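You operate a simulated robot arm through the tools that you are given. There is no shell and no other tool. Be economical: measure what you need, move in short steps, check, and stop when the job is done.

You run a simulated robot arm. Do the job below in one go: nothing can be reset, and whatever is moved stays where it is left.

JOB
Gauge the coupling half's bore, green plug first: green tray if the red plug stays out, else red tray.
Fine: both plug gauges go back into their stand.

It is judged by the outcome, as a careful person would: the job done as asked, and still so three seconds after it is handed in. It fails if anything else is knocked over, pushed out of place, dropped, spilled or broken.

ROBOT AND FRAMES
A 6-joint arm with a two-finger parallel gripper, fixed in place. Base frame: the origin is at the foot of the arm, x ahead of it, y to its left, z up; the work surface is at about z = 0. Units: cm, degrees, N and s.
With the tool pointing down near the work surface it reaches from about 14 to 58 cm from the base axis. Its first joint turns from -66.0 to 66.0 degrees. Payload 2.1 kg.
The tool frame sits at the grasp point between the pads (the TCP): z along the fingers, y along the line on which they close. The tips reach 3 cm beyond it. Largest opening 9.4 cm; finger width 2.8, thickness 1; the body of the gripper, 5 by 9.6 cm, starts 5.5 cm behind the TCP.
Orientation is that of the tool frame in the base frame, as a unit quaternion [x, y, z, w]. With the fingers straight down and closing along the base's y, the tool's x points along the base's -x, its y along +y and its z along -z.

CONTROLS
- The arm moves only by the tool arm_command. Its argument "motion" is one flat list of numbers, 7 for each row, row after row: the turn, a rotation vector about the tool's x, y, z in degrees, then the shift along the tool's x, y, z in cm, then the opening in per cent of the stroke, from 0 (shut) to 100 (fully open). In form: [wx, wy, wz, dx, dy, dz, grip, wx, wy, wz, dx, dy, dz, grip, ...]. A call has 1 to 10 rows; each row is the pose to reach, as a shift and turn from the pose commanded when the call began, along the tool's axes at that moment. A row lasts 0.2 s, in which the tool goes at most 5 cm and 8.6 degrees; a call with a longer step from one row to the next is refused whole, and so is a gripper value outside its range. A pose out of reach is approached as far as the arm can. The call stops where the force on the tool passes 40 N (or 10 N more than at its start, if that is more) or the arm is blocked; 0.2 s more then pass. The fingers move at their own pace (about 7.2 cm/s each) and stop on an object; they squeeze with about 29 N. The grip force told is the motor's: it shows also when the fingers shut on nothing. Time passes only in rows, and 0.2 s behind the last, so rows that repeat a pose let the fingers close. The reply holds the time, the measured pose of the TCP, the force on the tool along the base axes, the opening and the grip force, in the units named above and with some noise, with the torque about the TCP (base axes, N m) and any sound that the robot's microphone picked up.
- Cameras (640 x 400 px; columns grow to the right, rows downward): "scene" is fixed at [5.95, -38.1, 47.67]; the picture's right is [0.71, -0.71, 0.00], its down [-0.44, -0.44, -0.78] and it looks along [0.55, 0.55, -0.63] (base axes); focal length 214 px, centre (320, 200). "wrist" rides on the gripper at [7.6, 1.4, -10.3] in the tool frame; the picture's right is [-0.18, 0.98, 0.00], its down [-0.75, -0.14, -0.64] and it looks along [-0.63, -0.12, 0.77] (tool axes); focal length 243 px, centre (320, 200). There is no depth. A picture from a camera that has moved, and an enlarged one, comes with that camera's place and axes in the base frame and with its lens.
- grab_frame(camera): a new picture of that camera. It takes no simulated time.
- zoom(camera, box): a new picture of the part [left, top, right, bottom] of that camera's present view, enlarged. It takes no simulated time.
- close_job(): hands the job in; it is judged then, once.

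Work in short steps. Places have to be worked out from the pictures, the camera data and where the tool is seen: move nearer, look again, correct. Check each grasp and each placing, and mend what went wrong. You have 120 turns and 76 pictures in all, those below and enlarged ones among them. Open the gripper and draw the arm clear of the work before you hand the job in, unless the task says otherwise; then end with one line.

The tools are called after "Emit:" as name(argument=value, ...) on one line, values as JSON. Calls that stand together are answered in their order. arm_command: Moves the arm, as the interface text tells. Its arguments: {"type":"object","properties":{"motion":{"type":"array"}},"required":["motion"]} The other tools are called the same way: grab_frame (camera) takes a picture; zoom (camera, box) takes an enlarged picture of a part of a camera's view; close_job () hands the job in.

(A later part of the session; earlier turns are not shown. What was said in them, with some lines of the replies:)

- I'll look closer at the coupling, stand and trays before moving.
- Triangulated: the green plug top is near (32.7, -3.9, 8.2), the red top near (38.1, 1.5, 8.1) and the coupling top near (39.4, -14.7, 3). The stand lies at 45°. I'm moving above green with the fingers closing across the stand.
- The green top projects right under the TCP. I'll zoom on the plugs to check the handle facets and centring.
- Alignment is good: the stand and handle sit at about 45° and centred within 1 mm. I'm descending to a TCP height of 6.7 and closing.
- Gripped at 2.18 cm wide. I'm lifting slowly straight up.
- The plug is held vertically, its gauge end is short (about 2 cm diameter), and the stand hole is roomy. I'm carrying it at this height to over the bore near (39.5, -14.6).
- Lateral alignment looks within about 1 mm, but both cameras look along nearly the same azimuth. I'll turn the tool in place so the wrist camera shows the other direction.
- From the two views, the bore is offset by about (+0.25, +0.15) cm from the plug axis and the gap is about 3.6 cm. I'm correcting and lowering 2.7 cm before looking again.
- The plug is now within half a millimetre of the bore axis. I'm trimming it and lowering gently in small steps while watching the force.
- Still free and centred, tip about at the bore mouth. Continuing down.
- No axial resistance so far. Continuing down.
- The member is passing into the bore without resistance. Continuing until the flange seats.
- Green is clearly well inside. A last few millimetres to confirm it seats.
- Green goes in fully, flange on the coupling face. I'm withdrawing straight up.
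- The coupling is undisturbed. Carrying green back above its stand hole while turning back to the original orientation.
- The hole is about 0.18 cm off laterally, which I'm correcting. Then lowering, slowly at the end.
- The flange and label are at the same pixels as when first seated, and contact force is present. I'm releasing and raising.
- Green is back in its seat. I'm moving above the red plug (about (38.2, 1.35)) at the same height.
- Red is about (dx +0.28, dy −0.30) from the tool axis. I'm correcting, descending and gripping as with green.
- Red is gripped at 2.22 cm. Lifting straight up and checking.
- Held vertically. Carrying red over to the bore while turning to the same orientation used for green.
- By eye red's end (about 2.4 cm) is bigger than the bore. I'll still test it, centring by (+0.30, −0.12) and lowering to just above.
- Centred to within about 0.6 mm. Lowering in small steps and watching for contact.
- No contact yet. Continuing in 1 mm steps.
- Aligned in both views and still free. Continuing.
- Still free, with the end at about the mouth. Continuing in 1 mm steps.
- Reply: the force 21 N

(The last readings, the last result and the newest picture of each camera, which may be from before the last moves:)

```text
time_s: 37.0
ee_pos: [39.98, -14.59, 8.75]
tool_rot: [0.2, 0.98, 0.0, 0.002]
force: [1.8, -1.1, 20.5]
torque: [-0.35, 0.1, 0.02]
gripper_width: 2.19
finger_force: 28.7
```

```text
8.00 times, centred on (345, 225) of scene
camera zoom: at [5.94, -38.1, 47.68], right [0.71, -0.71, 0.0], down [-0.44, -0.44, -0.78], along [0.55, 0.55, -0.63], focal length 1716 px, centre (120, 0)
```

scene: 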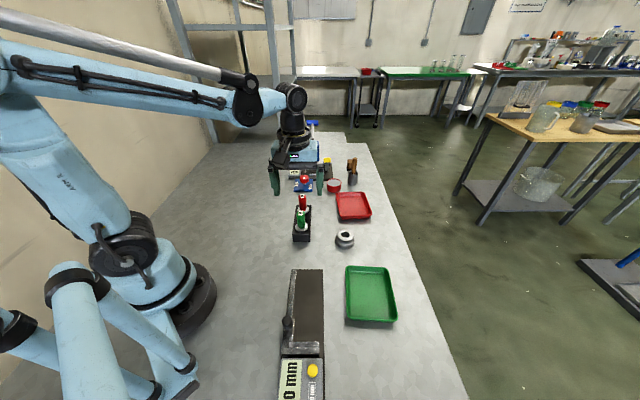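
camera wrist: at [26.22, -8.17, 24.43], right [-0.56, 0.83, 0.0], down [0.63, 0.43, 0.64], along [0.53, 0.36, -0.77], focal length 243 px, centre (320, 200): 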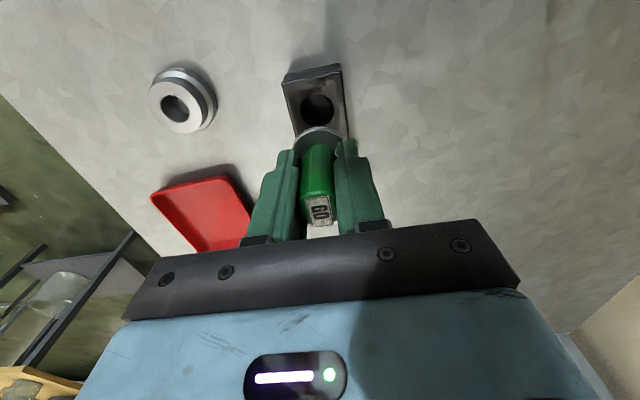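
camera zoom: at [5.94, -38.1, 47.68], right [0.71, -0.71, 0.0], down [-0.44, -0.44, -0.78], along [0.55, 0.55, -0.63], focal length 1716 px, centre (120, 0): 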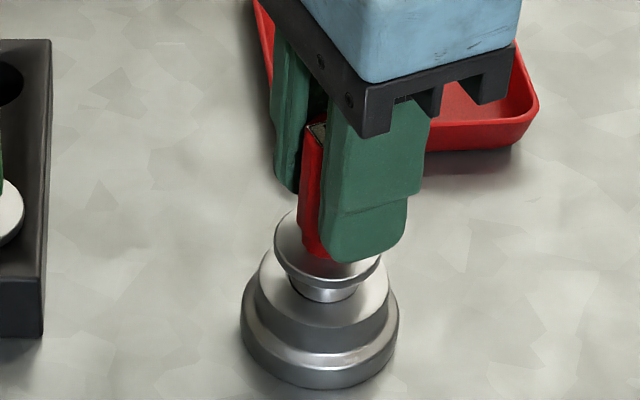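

Contact at 20 N with about 0.8 cm of the end still showing. The torque suggests a one-sided touch, so to be fair I'll back off, shift 0.12 cm along tool y and press again.

Emit:
arm_command(motion=[0, 0, 0, 0, 0, -0.3, 0, 0, 0, 0, 0, 0.12, -0.3, 0, 0, 0, 0, 0, 0.12, -0.3, 0, 0, 0, 0, 0, 0.12, -0.2, 0, 0, 0, 0, 0, 0.12, -0.1, 0, 0, 0, 0, 0, 0.12, 0.0, 0, 0, 0, 0, 0, 0.12, 0.05, 0, 0, 0, 0, 0, 0.12, 0.05, 0])

Emit:
zoom(camera="wrist", box=[240, 60, 400, 160])

Emit:
zoom(camera="scene", box=[310, 200, 380, 250])

```text
time_s: 38.8
ee_pos: [39.97, -14.33, 8.74]
tool_rot: [0.199, 0.98, -0.001, 0.001]
force: [0.9, -4.5, 17.8]
torque: [-0.24, 0.04, 0.0]
gripper_width: 2.21
finger_force: 28.8
```

```text
4.00 times, centred on (320, 110) of wrist
camera zoom: at [33.49, -10.11, 19.06], right [0.55, 0.83, 0.0], down [0.64, -0.42, 0.64], along [0.54, -0.36, -0.77], focal length 970 px, centre (320, 560)
```

zoom: 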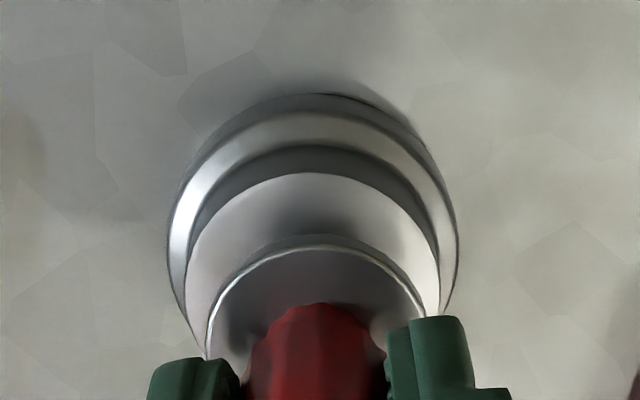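

```text
8.00 times, centred on (345, 225) of scene
camera zoom: at [5.94, -38.1, 47.68], right [0.71, -0.71, 0.0], down [-0.44, -0.44, -0.78], along [0.55, 0.55, -0.63], focal length 1716 px, centre (120, 0)
```

zoom: 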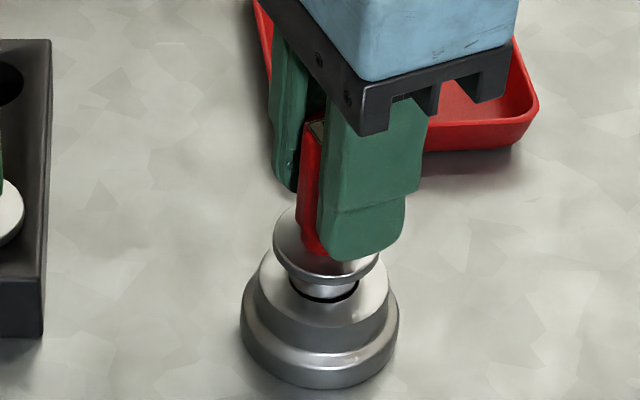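

A dark crescent shows in front, so this shift overshot slightly, yet the depth reached is the same. One more try in between.

Emit:
arm_command(motion=[0, 0, 0, 0, 0, -0.3, 0, 0, 0, 0, 0, -0.07, -0.3, 0, 0, 0, 0, 0, -0.07, -0.3, 0, 0, 0, 0, 0, -0.07, -0.15, 0, 0, 0, 0, 0, -0.07, -0.05, 0, 0, 0, 0, 0, -0.07, 0.03, 0, 0, 0, 0, 0, -0.07, 0.08, 0, 0, 0, 0, 0, -0.07, 0.08, 0])

Emit:
zoom(camera="scene", box=[325, 215, 365, 250])

Emit:
zoom(camera="wrist", box=[240, 60, 400, 160])

```text
time_s: 40.6
ee_pos: [40.04, -14.38, 8.59]
tool_rot: [0.199, 0.98, -0.001, 0.001]
force: [-3.5, 0.8, 21.5]
torque: [-0.2, 0.32, -0.01]
gripper_width: 2.23
finger_force: 29.0
```

```text
11.43 times, centred on (345, 232) of scene
camera zoom: at [5.94, -38.1, 47.68], right [0.71, -0.71, 0.0], down [-0.44, -0.44, -0.78], along [0.55, 0.55, -0.63], focal length 2451 px, centre (34, -171)
```

zoom: 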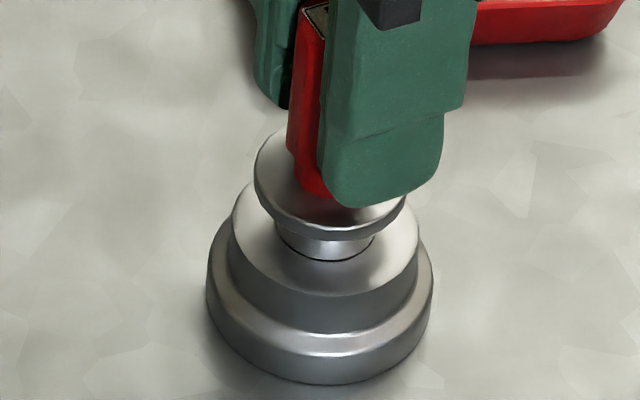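

```text
4.00 times, centred on (320, 110) of wrist
camera zoom: at [33.47, -10.21, 18.98], right [0.55, 0.83, 0.0], down [0.64, -0.42, 0.64], along [0.54, -0.36, -0.77], focal length 970 px, centre (320, 560)
```

zoom: 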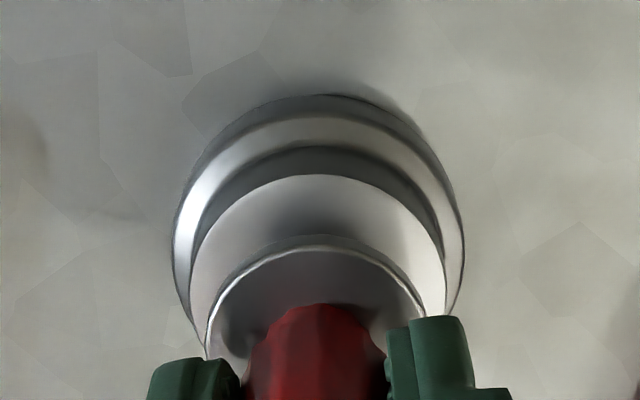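

Blocked again at 21 N; the plug rests on the chamfer without entering. The torque hints at the −x side, so one last fair try shifted +x by 0.08.

Emit:
arm_command(motion=[0, 0, 0, 0, 0, -0.3, 0, 0, 0, 0, -0.08, 0.02, -0.3, 0, 0, 0, 0, -0.08, 0.02, -0.15, 0, 0, 0, 0, -0.08, 0.02, -0.05, 0, 0, 0, 0, -0.08, 0.02, 0.05, 0, 0, 0, 0, -0.08, 0.02, 0.13, 0, 0, 0, 0, -0.08, 0.02, 0.18, 0, 0, 0, 0, -0.08, 0.02, 0.18, 0])

Emit:
zoom(camera="scene", box=[325, 215, 365, 250])

```text
time_s: 42.4
ee_pos: [40.04, -14.37, 8.42]
tool_rot: [0.2, 0.98, 0.001, 0.0]
force: [-2.7, 0.4, 13.0]
torque: [-0.05, 0.11, 0.0]
gripper_width: 2.22
finger_force: 28.7
```

```text
11.43 times, centred on (345, 232) of scene
camera zoom: at [5.94, -38.1, 47.67], right [0.71, -0.71, 0.0], down [-0.44, -0.44, -0.78], along [0.55, 0.55, -0.63], focal length 2451 px, centre (34, -171)
```

zoom: 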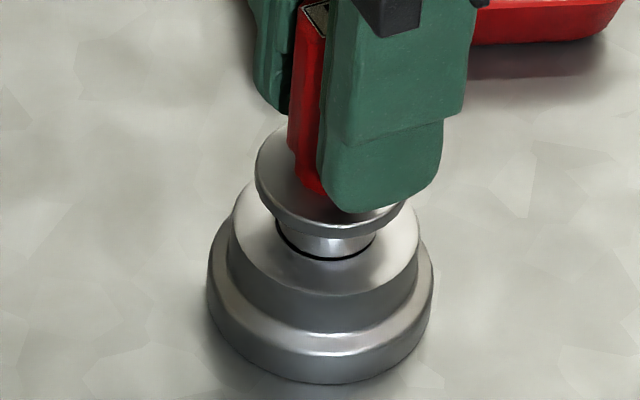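

The flange stayed at the same height while the fingers slipped slightly down the handle, so red stays out. Result: accept, green tray. Withdrawing red straight up.

Emit:
arm_command(motion=[0, 0, 0, 0, 0, -0.3, 0, 0, 0, 0, 0, 0, -1, 0, 0, 0, 0, 0, 0, -2.5, 0, 0, 0, 0, 0, 0, -4.5, 0, 0, 0, 0, 0, 0, -6.3, 0, 0, 0, 0, 0, 0, -6.3, 0])

Emit:
zoom(camera="scene", box=[310, 200, 380, 250])

```text
time_s: 43.8
ee_pos: [40.0, -14.4, 14.56]
tool_rot: [0.199, 0.98, 0.0, 0.001]
force: [0.7, 0.2, -1.1]
torque: [0.01, -0.05, -0.02]
gripper_width: 2.21
finger_force: 29.7
```

```text
8.00 times, centred on (345, 225) of scene
camera zoom: at [5.95, -38.1, 47.67], right [0.71, -0.71, 0.0], down [-0.44, -0.44, -0.78], along [0.55, 0.55, -0.63], focal length 1716 px, centre (120, 0)
```

zoom: 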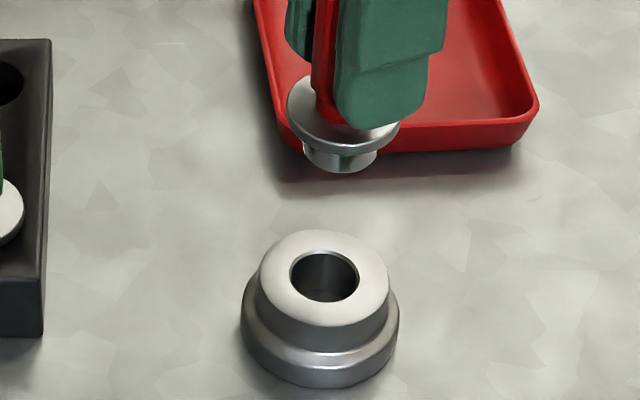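

Seen clearly here, red's end (76 px) is wider than the bore (69 px), which confirms it. Carrying red back to its stand hole.

Emit:
arm_command(motion=[0, 0, -8.5, 0.98, 1.705, 0, 0, 0, 0, -17, 1.96, 3.41, 0, 0, 0, 0, -25.5, 2.94, 5.115, 0, 0, 0, 0, -34, 3.92, 6.82, 0, 0, 0, 0, -42.5, 4.9, 8.525, 0, 0, 0, 0, -51, 5.88, 10.23, 0, 0, 0, 0, -59.5, 6.86, 11.935, 0, 0, 0, 0, -68, 7.84, 13.64, 0, 0, 0, 0, -68, 7.84, 13.64, 0, 0, 0, 0, -68, 7.84, 13.64, 0, 0])

Emit:
zoom(camera="scene", box=[270, 170, 340, 240])

Emit:
zoom(camera="wrist", box=[240, 50, 400, 160])

```text
time_s: 46.0
ee_pos: [38.2, 1.27, 14.76]
tool_rot: [-0.384, 0.923, -0.001, 0.0]
force: [-0.6, -0.6, -1.7]
torque: [0.03, 0.02, -0.03]
gripper_width: 2.21
finger_force: 29.0
```

```text
5.71 times, centred on (305, 205) of scene
camera zoom: at [5.95, -38.1, 47.67], right [0.71, -0.71, 0.0], down [-0.44, -0.44, -0.78], along [0.55, 0.55, -0.63], focal length 1226 px, centre (406, 171)
```

zoom: 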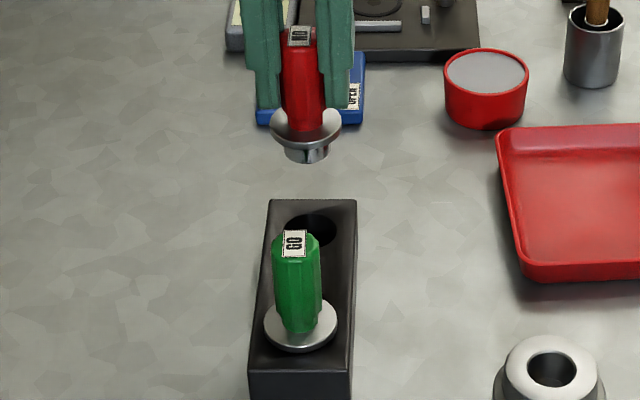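

```text
3.64 times, centred on (320, 105) of wrist
camera zoom: at [31.73, -3.19, 25.09], right [-0.57, 0.82, 0.0], down [0.63, 0.43, 0.64], along [0.53, 0.36, -0.77], focal length 882 px, centre (320, 546)
```

zoom: 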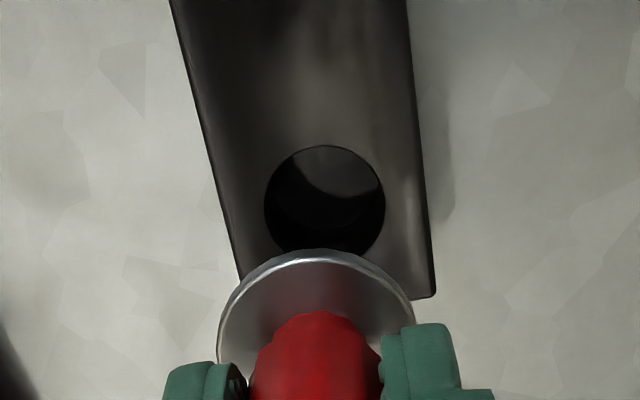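

The hole is about 0.1 cm off along tool y. Correcting and lowering carefully.

Emit:
arm_command(motion=[0, 0, 0, 0, 0.1, 1.5, 0, 0, 0, 0, 0, 0.1, 3, 0, 0, 0, 0, 0, 0.1, 4.5, 0, 0, 0, 0, 0, 0.1, 5.5, 0, 0, 0, 0, 0, 0.1, 6.1, 0, 0, 0, 0, 0, 0.1, 6.5, 0, 0, 0, 0, 0, 0.1, 6.9, 0, 0, 0, 0, 0, 0.1, 7.2, 0, 0, 0, 0, 0, 0.1, 7.2, 0])

Emit:
zoom(camera="scene", box=[270, 170, 340, 240])

```text
time_s: 48.0
ee_pos: [38.13, 1.28, 7.51]
tool_rot: [-0.383, 0.924, 0.0, 0.0]
force: [2.7, -1.3, 12.2]
torque: [-0.09, -0.05, 0.05]
gripper_width: 2.2
finger_force: 29.0
```

```text
5.71 times, centred on (305, 205) of scene
camera zoom: at [5.94, -38.1, 47.67], right [0.71, -0.71, 0.0], down [-0.44, -0.44, -0.78], along [0.55, 0.55, -0.63], focal length 1226 px, centre (406, 171)
```

zoom: 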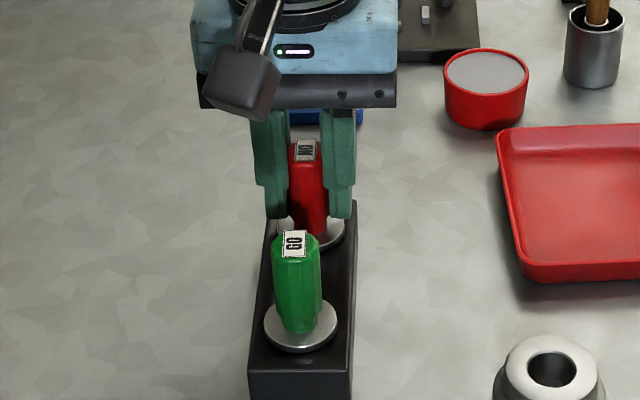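

Contact at TCP 7.5; the label and flange are at the same pixels as when red was originally seated. A closer look before releasing.

Emit:
zoom(camera="scene", box=[285, 180, 325, 220])

Emit:
zoom(camera="wrist", box=[240, 50, 400, 160])

```text
10.00 times, centred on (305, 200) of scene
camera zoom: at [5.94, -38.1, 47.67], right [0.71, -0.71, 0.0], down [-0.44, -0.44, -0.78], along [0.55, 0.55, -0.63], focal length 2145 px, centre (470, 200)
```

zoom: 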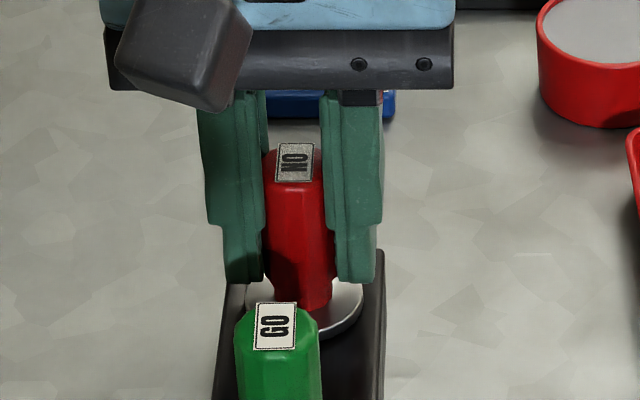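

```text
3.64 times, centred on (320, 105) of wrist
camera zoom: at [31.62, -3.18, 17.9], right [-0.56, 0.83, 0.0], down [0.63, 0.43, 0.64], along [0.53, 0.36, -0.77], focal length 882 px, centre (320, 546)
```

zoom: 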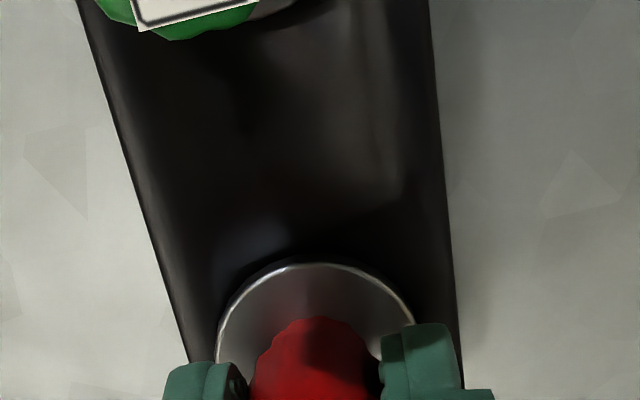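

Compared in full-frame pixels, the label (302.3, 196.2 against 302.2, 196.0 originally) and the flange bottom (214.0 against 214.1) match. Red is seated; I'm releasing and raising.

Emit:
arm_command(motion=[0, 0, 0, 0, 0, 0, 25, 0, 0, 0, 0, 0, 0, 60, 0, 0, 0, 0, 0, 0, 100, 0, 0, 0, 0, 0, 0, 100, 0, 0, 0, 0, 0, -3, 100, 0, 0, 0, 0, 0, -7, 100, 0, 0, 0, 0, 0, -10, 100, 0, 0, 0, 0, 0, -10, 100])

Emit:
zoom(camera="scene", box=[270, 170, 410, 258])

Emit:
zoom(camera="scene", box=[310, 210, 430, 340])

```text
time_s: 49.8
ee_pos: [38.08, 1.32, 17.56]
tool_rot: [-0.383, 0.924, 0.0, 0.001]
force: [-0.1, -0.2, 0.6]
torque: [0.01, 0.01, 0.03]
gripper_width: 9.39
finger_force: 0.1
```

```text
4.55 times, centred on (340, 214) of scene
camera zoom: at [5.95, -38.1, 47.67], right [0.71, -0.71, 0.0], down [-0.44, -0.44, -0.78], along [0.55, 0.55, -0.63], focal length 975 px, centre (229, 136)
```

zoom: 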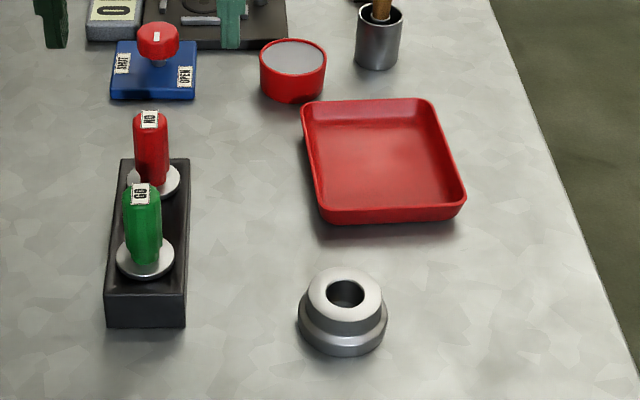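

```text
3.08 times, centred on (370, 275) of scene
camera zoom: at [5.95, -38.1, 47.67], right [0.71, -0.71, 0.0], down [-0.44, -0.44, -0.78], along [0.55, 0.55, -0.63], focal length 660 px, centre (166, -31)
```

zoom: 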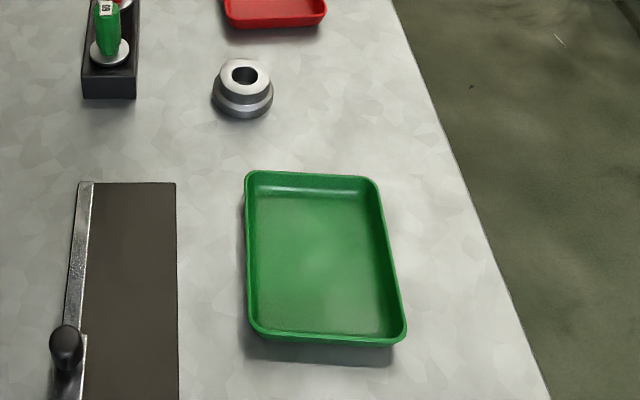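

Both plugs are back in the stand and nothing else has moved. The green tray centre is near (31, −29). Moving above the coupling to pick it up by the hub.

Emit:
arm_command(motion=[0, 0, 0, 1.98, -2.43, 0, 100, 0, 0, 0, 3.95, -4.85, 0, 100, 0, 0, 0, 5.93, -7.28, 0, 100, 0, 0, 0, 7.9, -9.7, 0, 100, 0, 0, 0, 9.88, -12.13, 0, 100, 0, 0, 0, 9.88, -12.13, 0, 100, 0, 0, 0, 9.88, -12.13, 0, 100])

Emit:
grab_frame(camera="wrist")

Emit:
zoom(camera="scene", box=[270, 180, 340, 250])

```text
time_s: 51.4
ee_pos: [39.6, -14.34, 17.49]
tool_rot: [-0.383, 0.924, 0.0, 0.0]
force: [-0.3, 0.9, 0.0]
torque: [0.01, -0.01, 0.03]
gripper_width: 9.39
finger_force: 0.1
```

```text
20 pictures are left
camera wrist: at [33.2, -18.76, 27.88], right [-0.56, 0.83, 0.0], down [0.63, 0.43, 0.64], along [0.53, 0.36, -0.77], focal length 243 px, centre (320, 200)
```

wrist: 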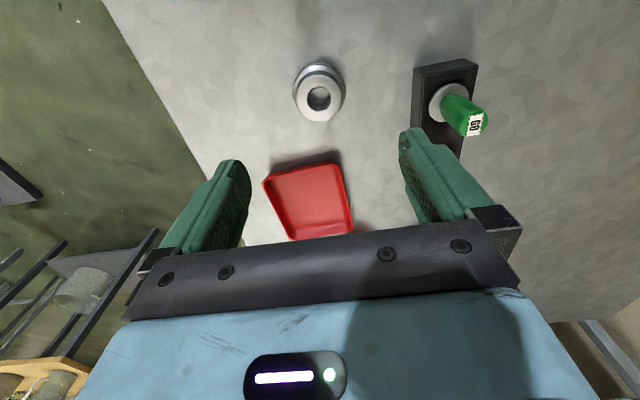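

```text
5.71 times, centred on (305, 215) of scene
camera zoom: at [5.95, -38.1, 47.67], right [0.71, -0.71, 0.0], down [-0.44, -0.44, -0.78], along [0.55, 0.55, -0.63], focal length 1226 px, centre (406, 114)
```

zoom: 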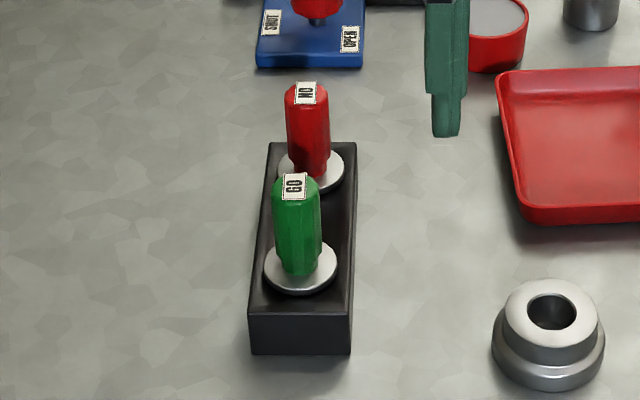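

The coupling is directly under the TCP. Descending to z ≈ 5 (tips about 2 cm above the table, around the hub) and closing.

Emit:
arm_command(motion=[0, 0, 0, 0, 0, 4, 100, 0, 0, 0, 0, 0, 8, 100, 0, 0, 0, 0, 0, 11, 100, 0, 0, 0, 0, 0, 12.4, 100, 0, 0, 0, 0, 0, 12.4, 100, 0, 0, 0, 0, 0, 12.4, 50, 0, 0, 0, 0, 0, 12.4, 20, 0, 0, 0, 0, 0, 12.4, 0, 0, 0, 0, 0, 0, 12.4, 0])

Emit:
zoom(camera="scene", box=[310, 200, 380, 250])

```text
time_s: 53.4
ee_pos: [39.85, -14.42, 5.04]
tool_rot: [-0.383, 0.924, -0.001, 0.0]
force: [0.0, 0.2, -0.3]
torque: [-0.03, 0.0, 0.0]
gripper_width: 4.48
finger_force: 29.1
```

```text
8.00 times, centred on (345, 225) of scene
camera zoom: at [5.95, -38.1, 47.67], right [0.71, -0.71, 0.0], down [-0.44, -0.44, -0.78], along [0.55, 0.55, -0.63], focal length 1716 px, centre (120, 0)
```

zoom: 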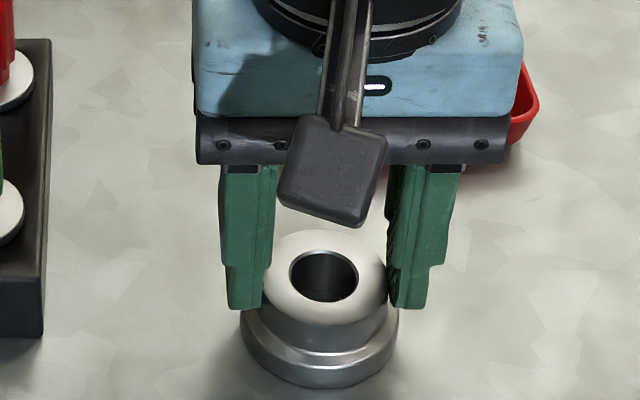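

The hub is gripped at 4.48 cm. Lifting slowly.

Emit:
arm_command(motion=[0, 0, 0, 0, 0, -0.5, 0, 0, 0, 0, 0, 0, -1.5, 0, 0, 0, 0, 0, 0, -3, 0, 0, 0, 0, 0, 0, -5, 0, 0, 0, 0, 0, 0, -6, 0, 0, 0, 0, 0, 0, -6, 0])

Emit:
zoom(camera="scene", box=[290, 170, 410, 250])

```text
time_s: 54.8
ee_pos: [39.84, -14.22, 11.0]
tool_rot: [-0.384, 0.923, -0.002, 0.0]
force: [-0.1, -0.8, -3.7]
torque: [-0.02, -0.01, 0.0]
gripper_width: 4.5
finger_force: 29.4
```

```text
5.00 times, centred on (350, 210) of scene
camera zoom: at [5.95, -38.1, 47.67], right [0.71, -0.71, 0.0], down [-0.44, -0.44, -0.78], along [0.55, 0.55, -0.63], focal length 1072 px, centre (170, 150)
```

zoom: 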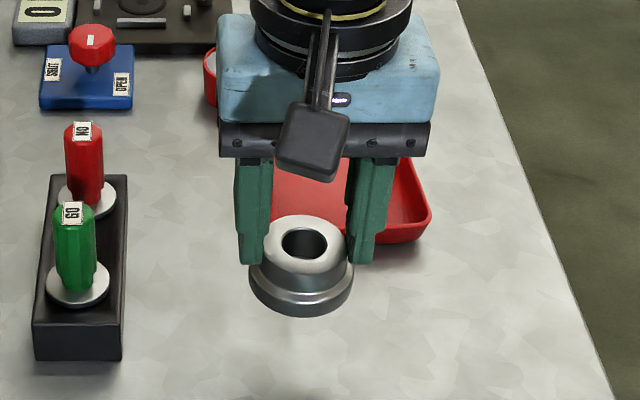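

Held securely and level. Carrying it over the green tray.

Emit:
arm_command(motion=[0, 0, 0, 3.29, -0.8, 0, 0, 0, 0, 0, 6.59, -1.61, 0, 0, 0, 0, 0, 9.88, -2.42, 0, 0, 0, 0, 0, 13.18, -3.22, 0, 0, 0, 0, 0, 16.47, -4.03, 0, 0, 0, 0, 0, 16.47, -4.03, 0, 0, 0, 0, 0, 16.47, -4.03, 0, 0])

Emit:
zoom(camera="scene", box=[260, 200, 460, 340])

Emit:
grab_frame(camera="wrist")

```text
time_s: 56.4
ee_pos: [30.77, -28.7, 11.08]
tool_rot: [-0.383, 0.924, 0.0, 0.0]
force: [-0.2, -0.1, -3.2]
torque: [0.04, 0.0, 0.0]
gripper_width: 4.47
finger_force: 28.9
```

```text
2.86 times, centred on (360, 270) of scene
camera zoom: at [5.95, -38.1, 47.67], right [0.71, -0.71, 0.0], down [-0.44, -0.44, -0.78], along [0.55, 0.55, -0.63], focal length 613 px, centre (206, 0)
```

zoom: 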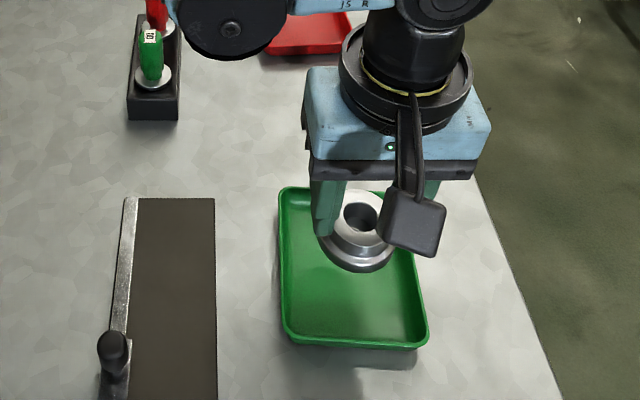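

```text
15 pictures are left
camera wrist: at [24.26, -33.22, 21.55], right [-0.56, 0.83, 0.0], down [0.63, 0.43, 0.64], along [0.53, 0.36, -0.77], focal length 243 px, centre (320, 200)
```

wrist: 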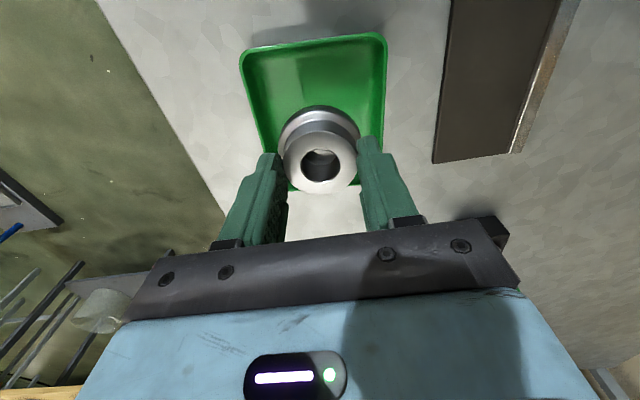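

The coupling is over the tray's centre. Lowering, slowly at the end.

Emit:
arm_command(motion=[0, 0, 0, 0, 0, 2, 0, 0, 0, 0, 0, 0, 3.5, 0, 0, 0, 0, 0, 0, 4.5, 0, 0, 0, 0, 0, 0, 5.0, 0, 0, 0, 0, 0, 0, 5.2, 0, 0, 0, 0, 0, 0, 5.4, 0, 0, 0, 0, 0, 0, 5.4, 0])

Emit:
zoom(camera="scene", box=[330, 240, 430, 330])

```text
time_s: 58.0
ee_pos: [30.86, -28.89, 5.59]
tool_rot: [-0.383, 0.924, 0.0, 0.001]
force: [0.3, -0.4, -3.2]
torque: [0.01, 0.01, 0.04]
gripper_width: 4.48
finger_force: 29.3
```

```text
4.44 times, centred on (380, 285) of scene
camera zoom: at [5.95, -38.1, 47.67], right [0.71, -0.71, 0.0], down [-0.44, -0.44, -0.78], along [0.55, 0.55, -0.63], focal length 953 px, centre (53, -178)
```

zoom: 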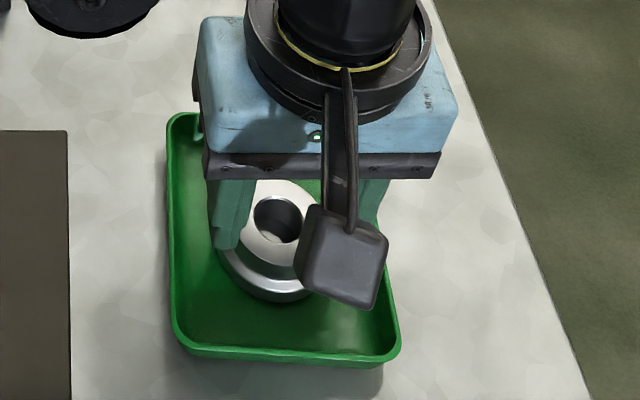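

Not touching yet (−3.2 N is the weight). Stepping down by 0.07 cm until the load transfers.

Emit:
arm_command(motion=[0, 0, 0, 0, 0, 0.07, 0, 0, 0, 0, 0, 0, 0.14, 0, 0, 0, 0, 0, 0, 0.21, 0, 0, 0, 0, 0, 0, 0.21, 0])

```text
time_s: 59.0
ee_pos: [31.04, -28.82, 5.64]
tool_rot: [-0.383, 0.924, 0.0, 0.0]
force: [-0.1, 0.4, -3.9]
torque: [-0.02, -0.02, 0.01]
gripper_width: 4.47
finger_force: 29.2
```

Emit:
arm_command(motion=[0, 0, 0, 0, 0, 0.07, 0, 0, 0, 0, 0, 0, 0.14, 0, 0, 0, 0, 0, 0, 0.21, 0, 0, 0, 0, 0, 0, 0.21, 0])

```text
time_s: 60.0
ee_pos: [30.85, -28.86, 5.3]
tool_rot: [-0.382, 0.924, 0.0, 0.0]
force: [-1.5, 0.0, 23.9]
torque: [0.01, 0.09, 0.18]
gripper_width: 4.47
finger_force: 28.9
```

The coupling is now on the tray floor (24 N). Easing off slightly, releasing and rising.

Emit:
arm_command(motion=[0, 0, 0, 0, 0, -0.08, 0, 0, 0, 0, 0, 0, -0.08, 10, 0, 0, 0, 0, 0, -0.08, 55, 0, 0, 0, 0, 0, -0.08, 70, 0, 0, 0, 0, 0, -0.08, 70, 0, 0, 0, 0, 0, -2, 70, 0, 0, 0, 0, 0, -6, 70, 0, 0, 0, 0, 0, -10, 70, 0, 0, 0, 0, 0, -14, 70, 0, 0, 0, 0, 0, -14, 70])

Emit:
grab_frame(camera="scene")

Emit:
zoom(camera="scene", box=[285, 180, 325, 245])

```text
time_s: 62.2
ee_pos: [30.97, -28.76, 19.25]
tool_rot: [-0.383, 0.924, -0.001, 0.0]
force: [0.3, 0.9, 0.0]
torque: [0.0, 0.0, 0.01]
gripper_width: 6.57
finger_force: 0.1
```

```text
13 pictures are left
```

scene: 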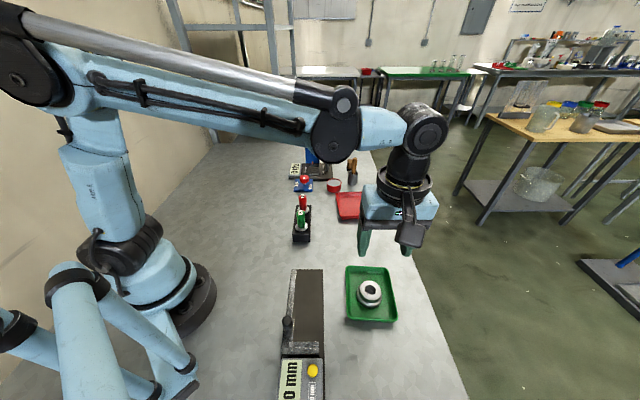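

```text
6.15 times, centred on (305, 212) of scene
camera zoom: at [5.95, -38.1, 47.67], right [0.71, -0.71, 0.0], down [-0.44, -0.44, -0.78], along [0.55, 0.55, -0.63], focal length 1320 px, centre (412, 123)
```

zoom: 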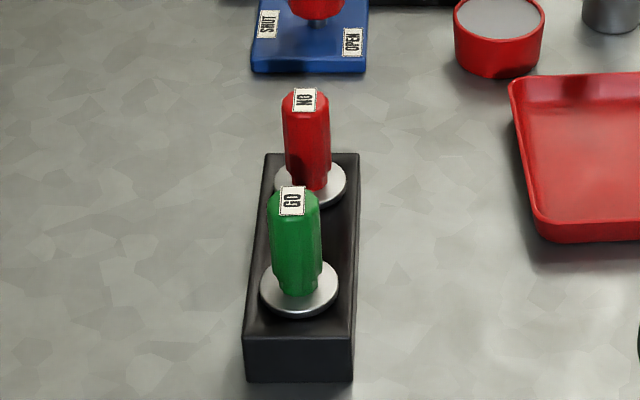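

The coupling is in the green tray. I'll draw the arm clear over the stand area and use the wrist camera to verify that red is fully seated.

Emit:
arm_command(motion=[0, 0, 0, -3.15, 2.7, 0, 70, 0, 0, 0, -6.3, 5.4, 0, 70, 0, 0, 0, -9.45, 8.1, 0, 70, 0, 0, 0, -12.6, 10.8, 0, 70, 0, 0, 0, -15.75, 13.5, 0, 70, 0, 0, 0, -18.9, 16.2, 0.9, 100, 0, 0, 0, -18.9, 16.2, 0.9, 100, 0, 0, 0, -18.9, 16.2, 0.9, 100])

Emit:
zoom(camera="wrist", box=[260, 50, 390, 210])

Emit:
zoom(camera="scene", box=[330, 250, 410, 330])

```text
time_s: 64.0
ee_pos: [32.76, -3.89, 18.51]
tool_rot: [-0.382, 0.924, -0.001, 0.001]
force: [0.7, -0.1, -0.3]
torque: [-0.03, 0.0, -0.01]
gripper_width: 9.38
finger_force: 0.1
```

```text
2.50 times, centred on (325, 130) of wrist
camera zoom: at [26.29, -8.32, 28.94], right [-0.56, 0.83, 0.0], down [0.63, 0.43, 0.64], along [0.53, 0.36, -0.77], focal length 606 px, centre (308, 375)
```

zoom: 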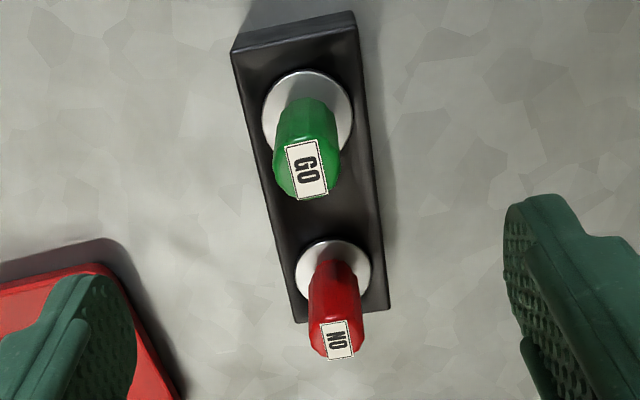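

```text
5.00 times, centred on (370, 290) of scene
camera zoom: at [5.95, -38.1, 47.67], right [0.71, -0.71, 0.0], down [-0.44, -0.44, -0.78], along [0.55, 0.55, -0.63], focal length 1072 px, centre (70, -250)
```

zoom: 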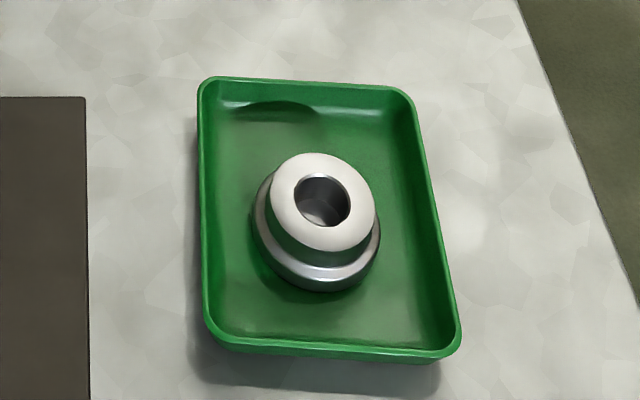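

Red is seated exactly as in the reference view, and the coupling sits flat in the green tray. Raising the arm well clear.

Emit:
arm_command(motion=[0, 0, 0, 0, 0, -4, 100, 0, 0, 0, 0, 0, -8, 100, 0, 0, 0, 0, 0, -12, 100, 0, 0, 0, 0, 0, -12, 100])

Emit:
grab_frame(camera="scene")

```text
time_s: 65.0
ee_pos: [32.76, -4.06, 30.46]
tool_rot: [-0.382, 0.924, -0.001, 0.001]
force: [-0.5, -0.4, -0.9]
torque: [0.0, -0.02, -0.02]
gripper_width: 9.41
finger_force: 0.1
```

```text
9 pictures are left
```

scene: 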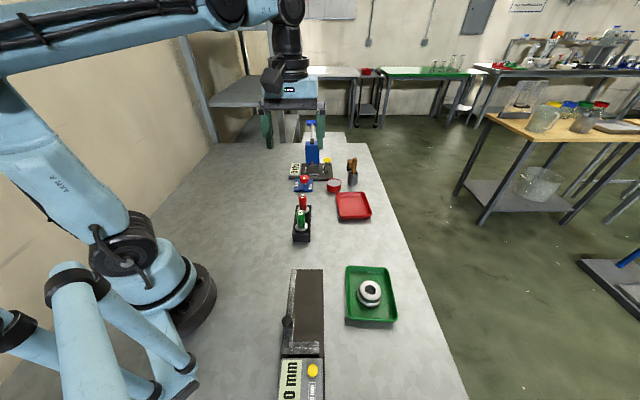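

Everything is in place, the gripper is open and the arm is clear. Handing in.

Emit:
close_job()

```text
The job is handed in.
```

The green plug went fully into the bore and the red plug stayed out, so the coupling half is in the green tray and both plugs are back in their stand.
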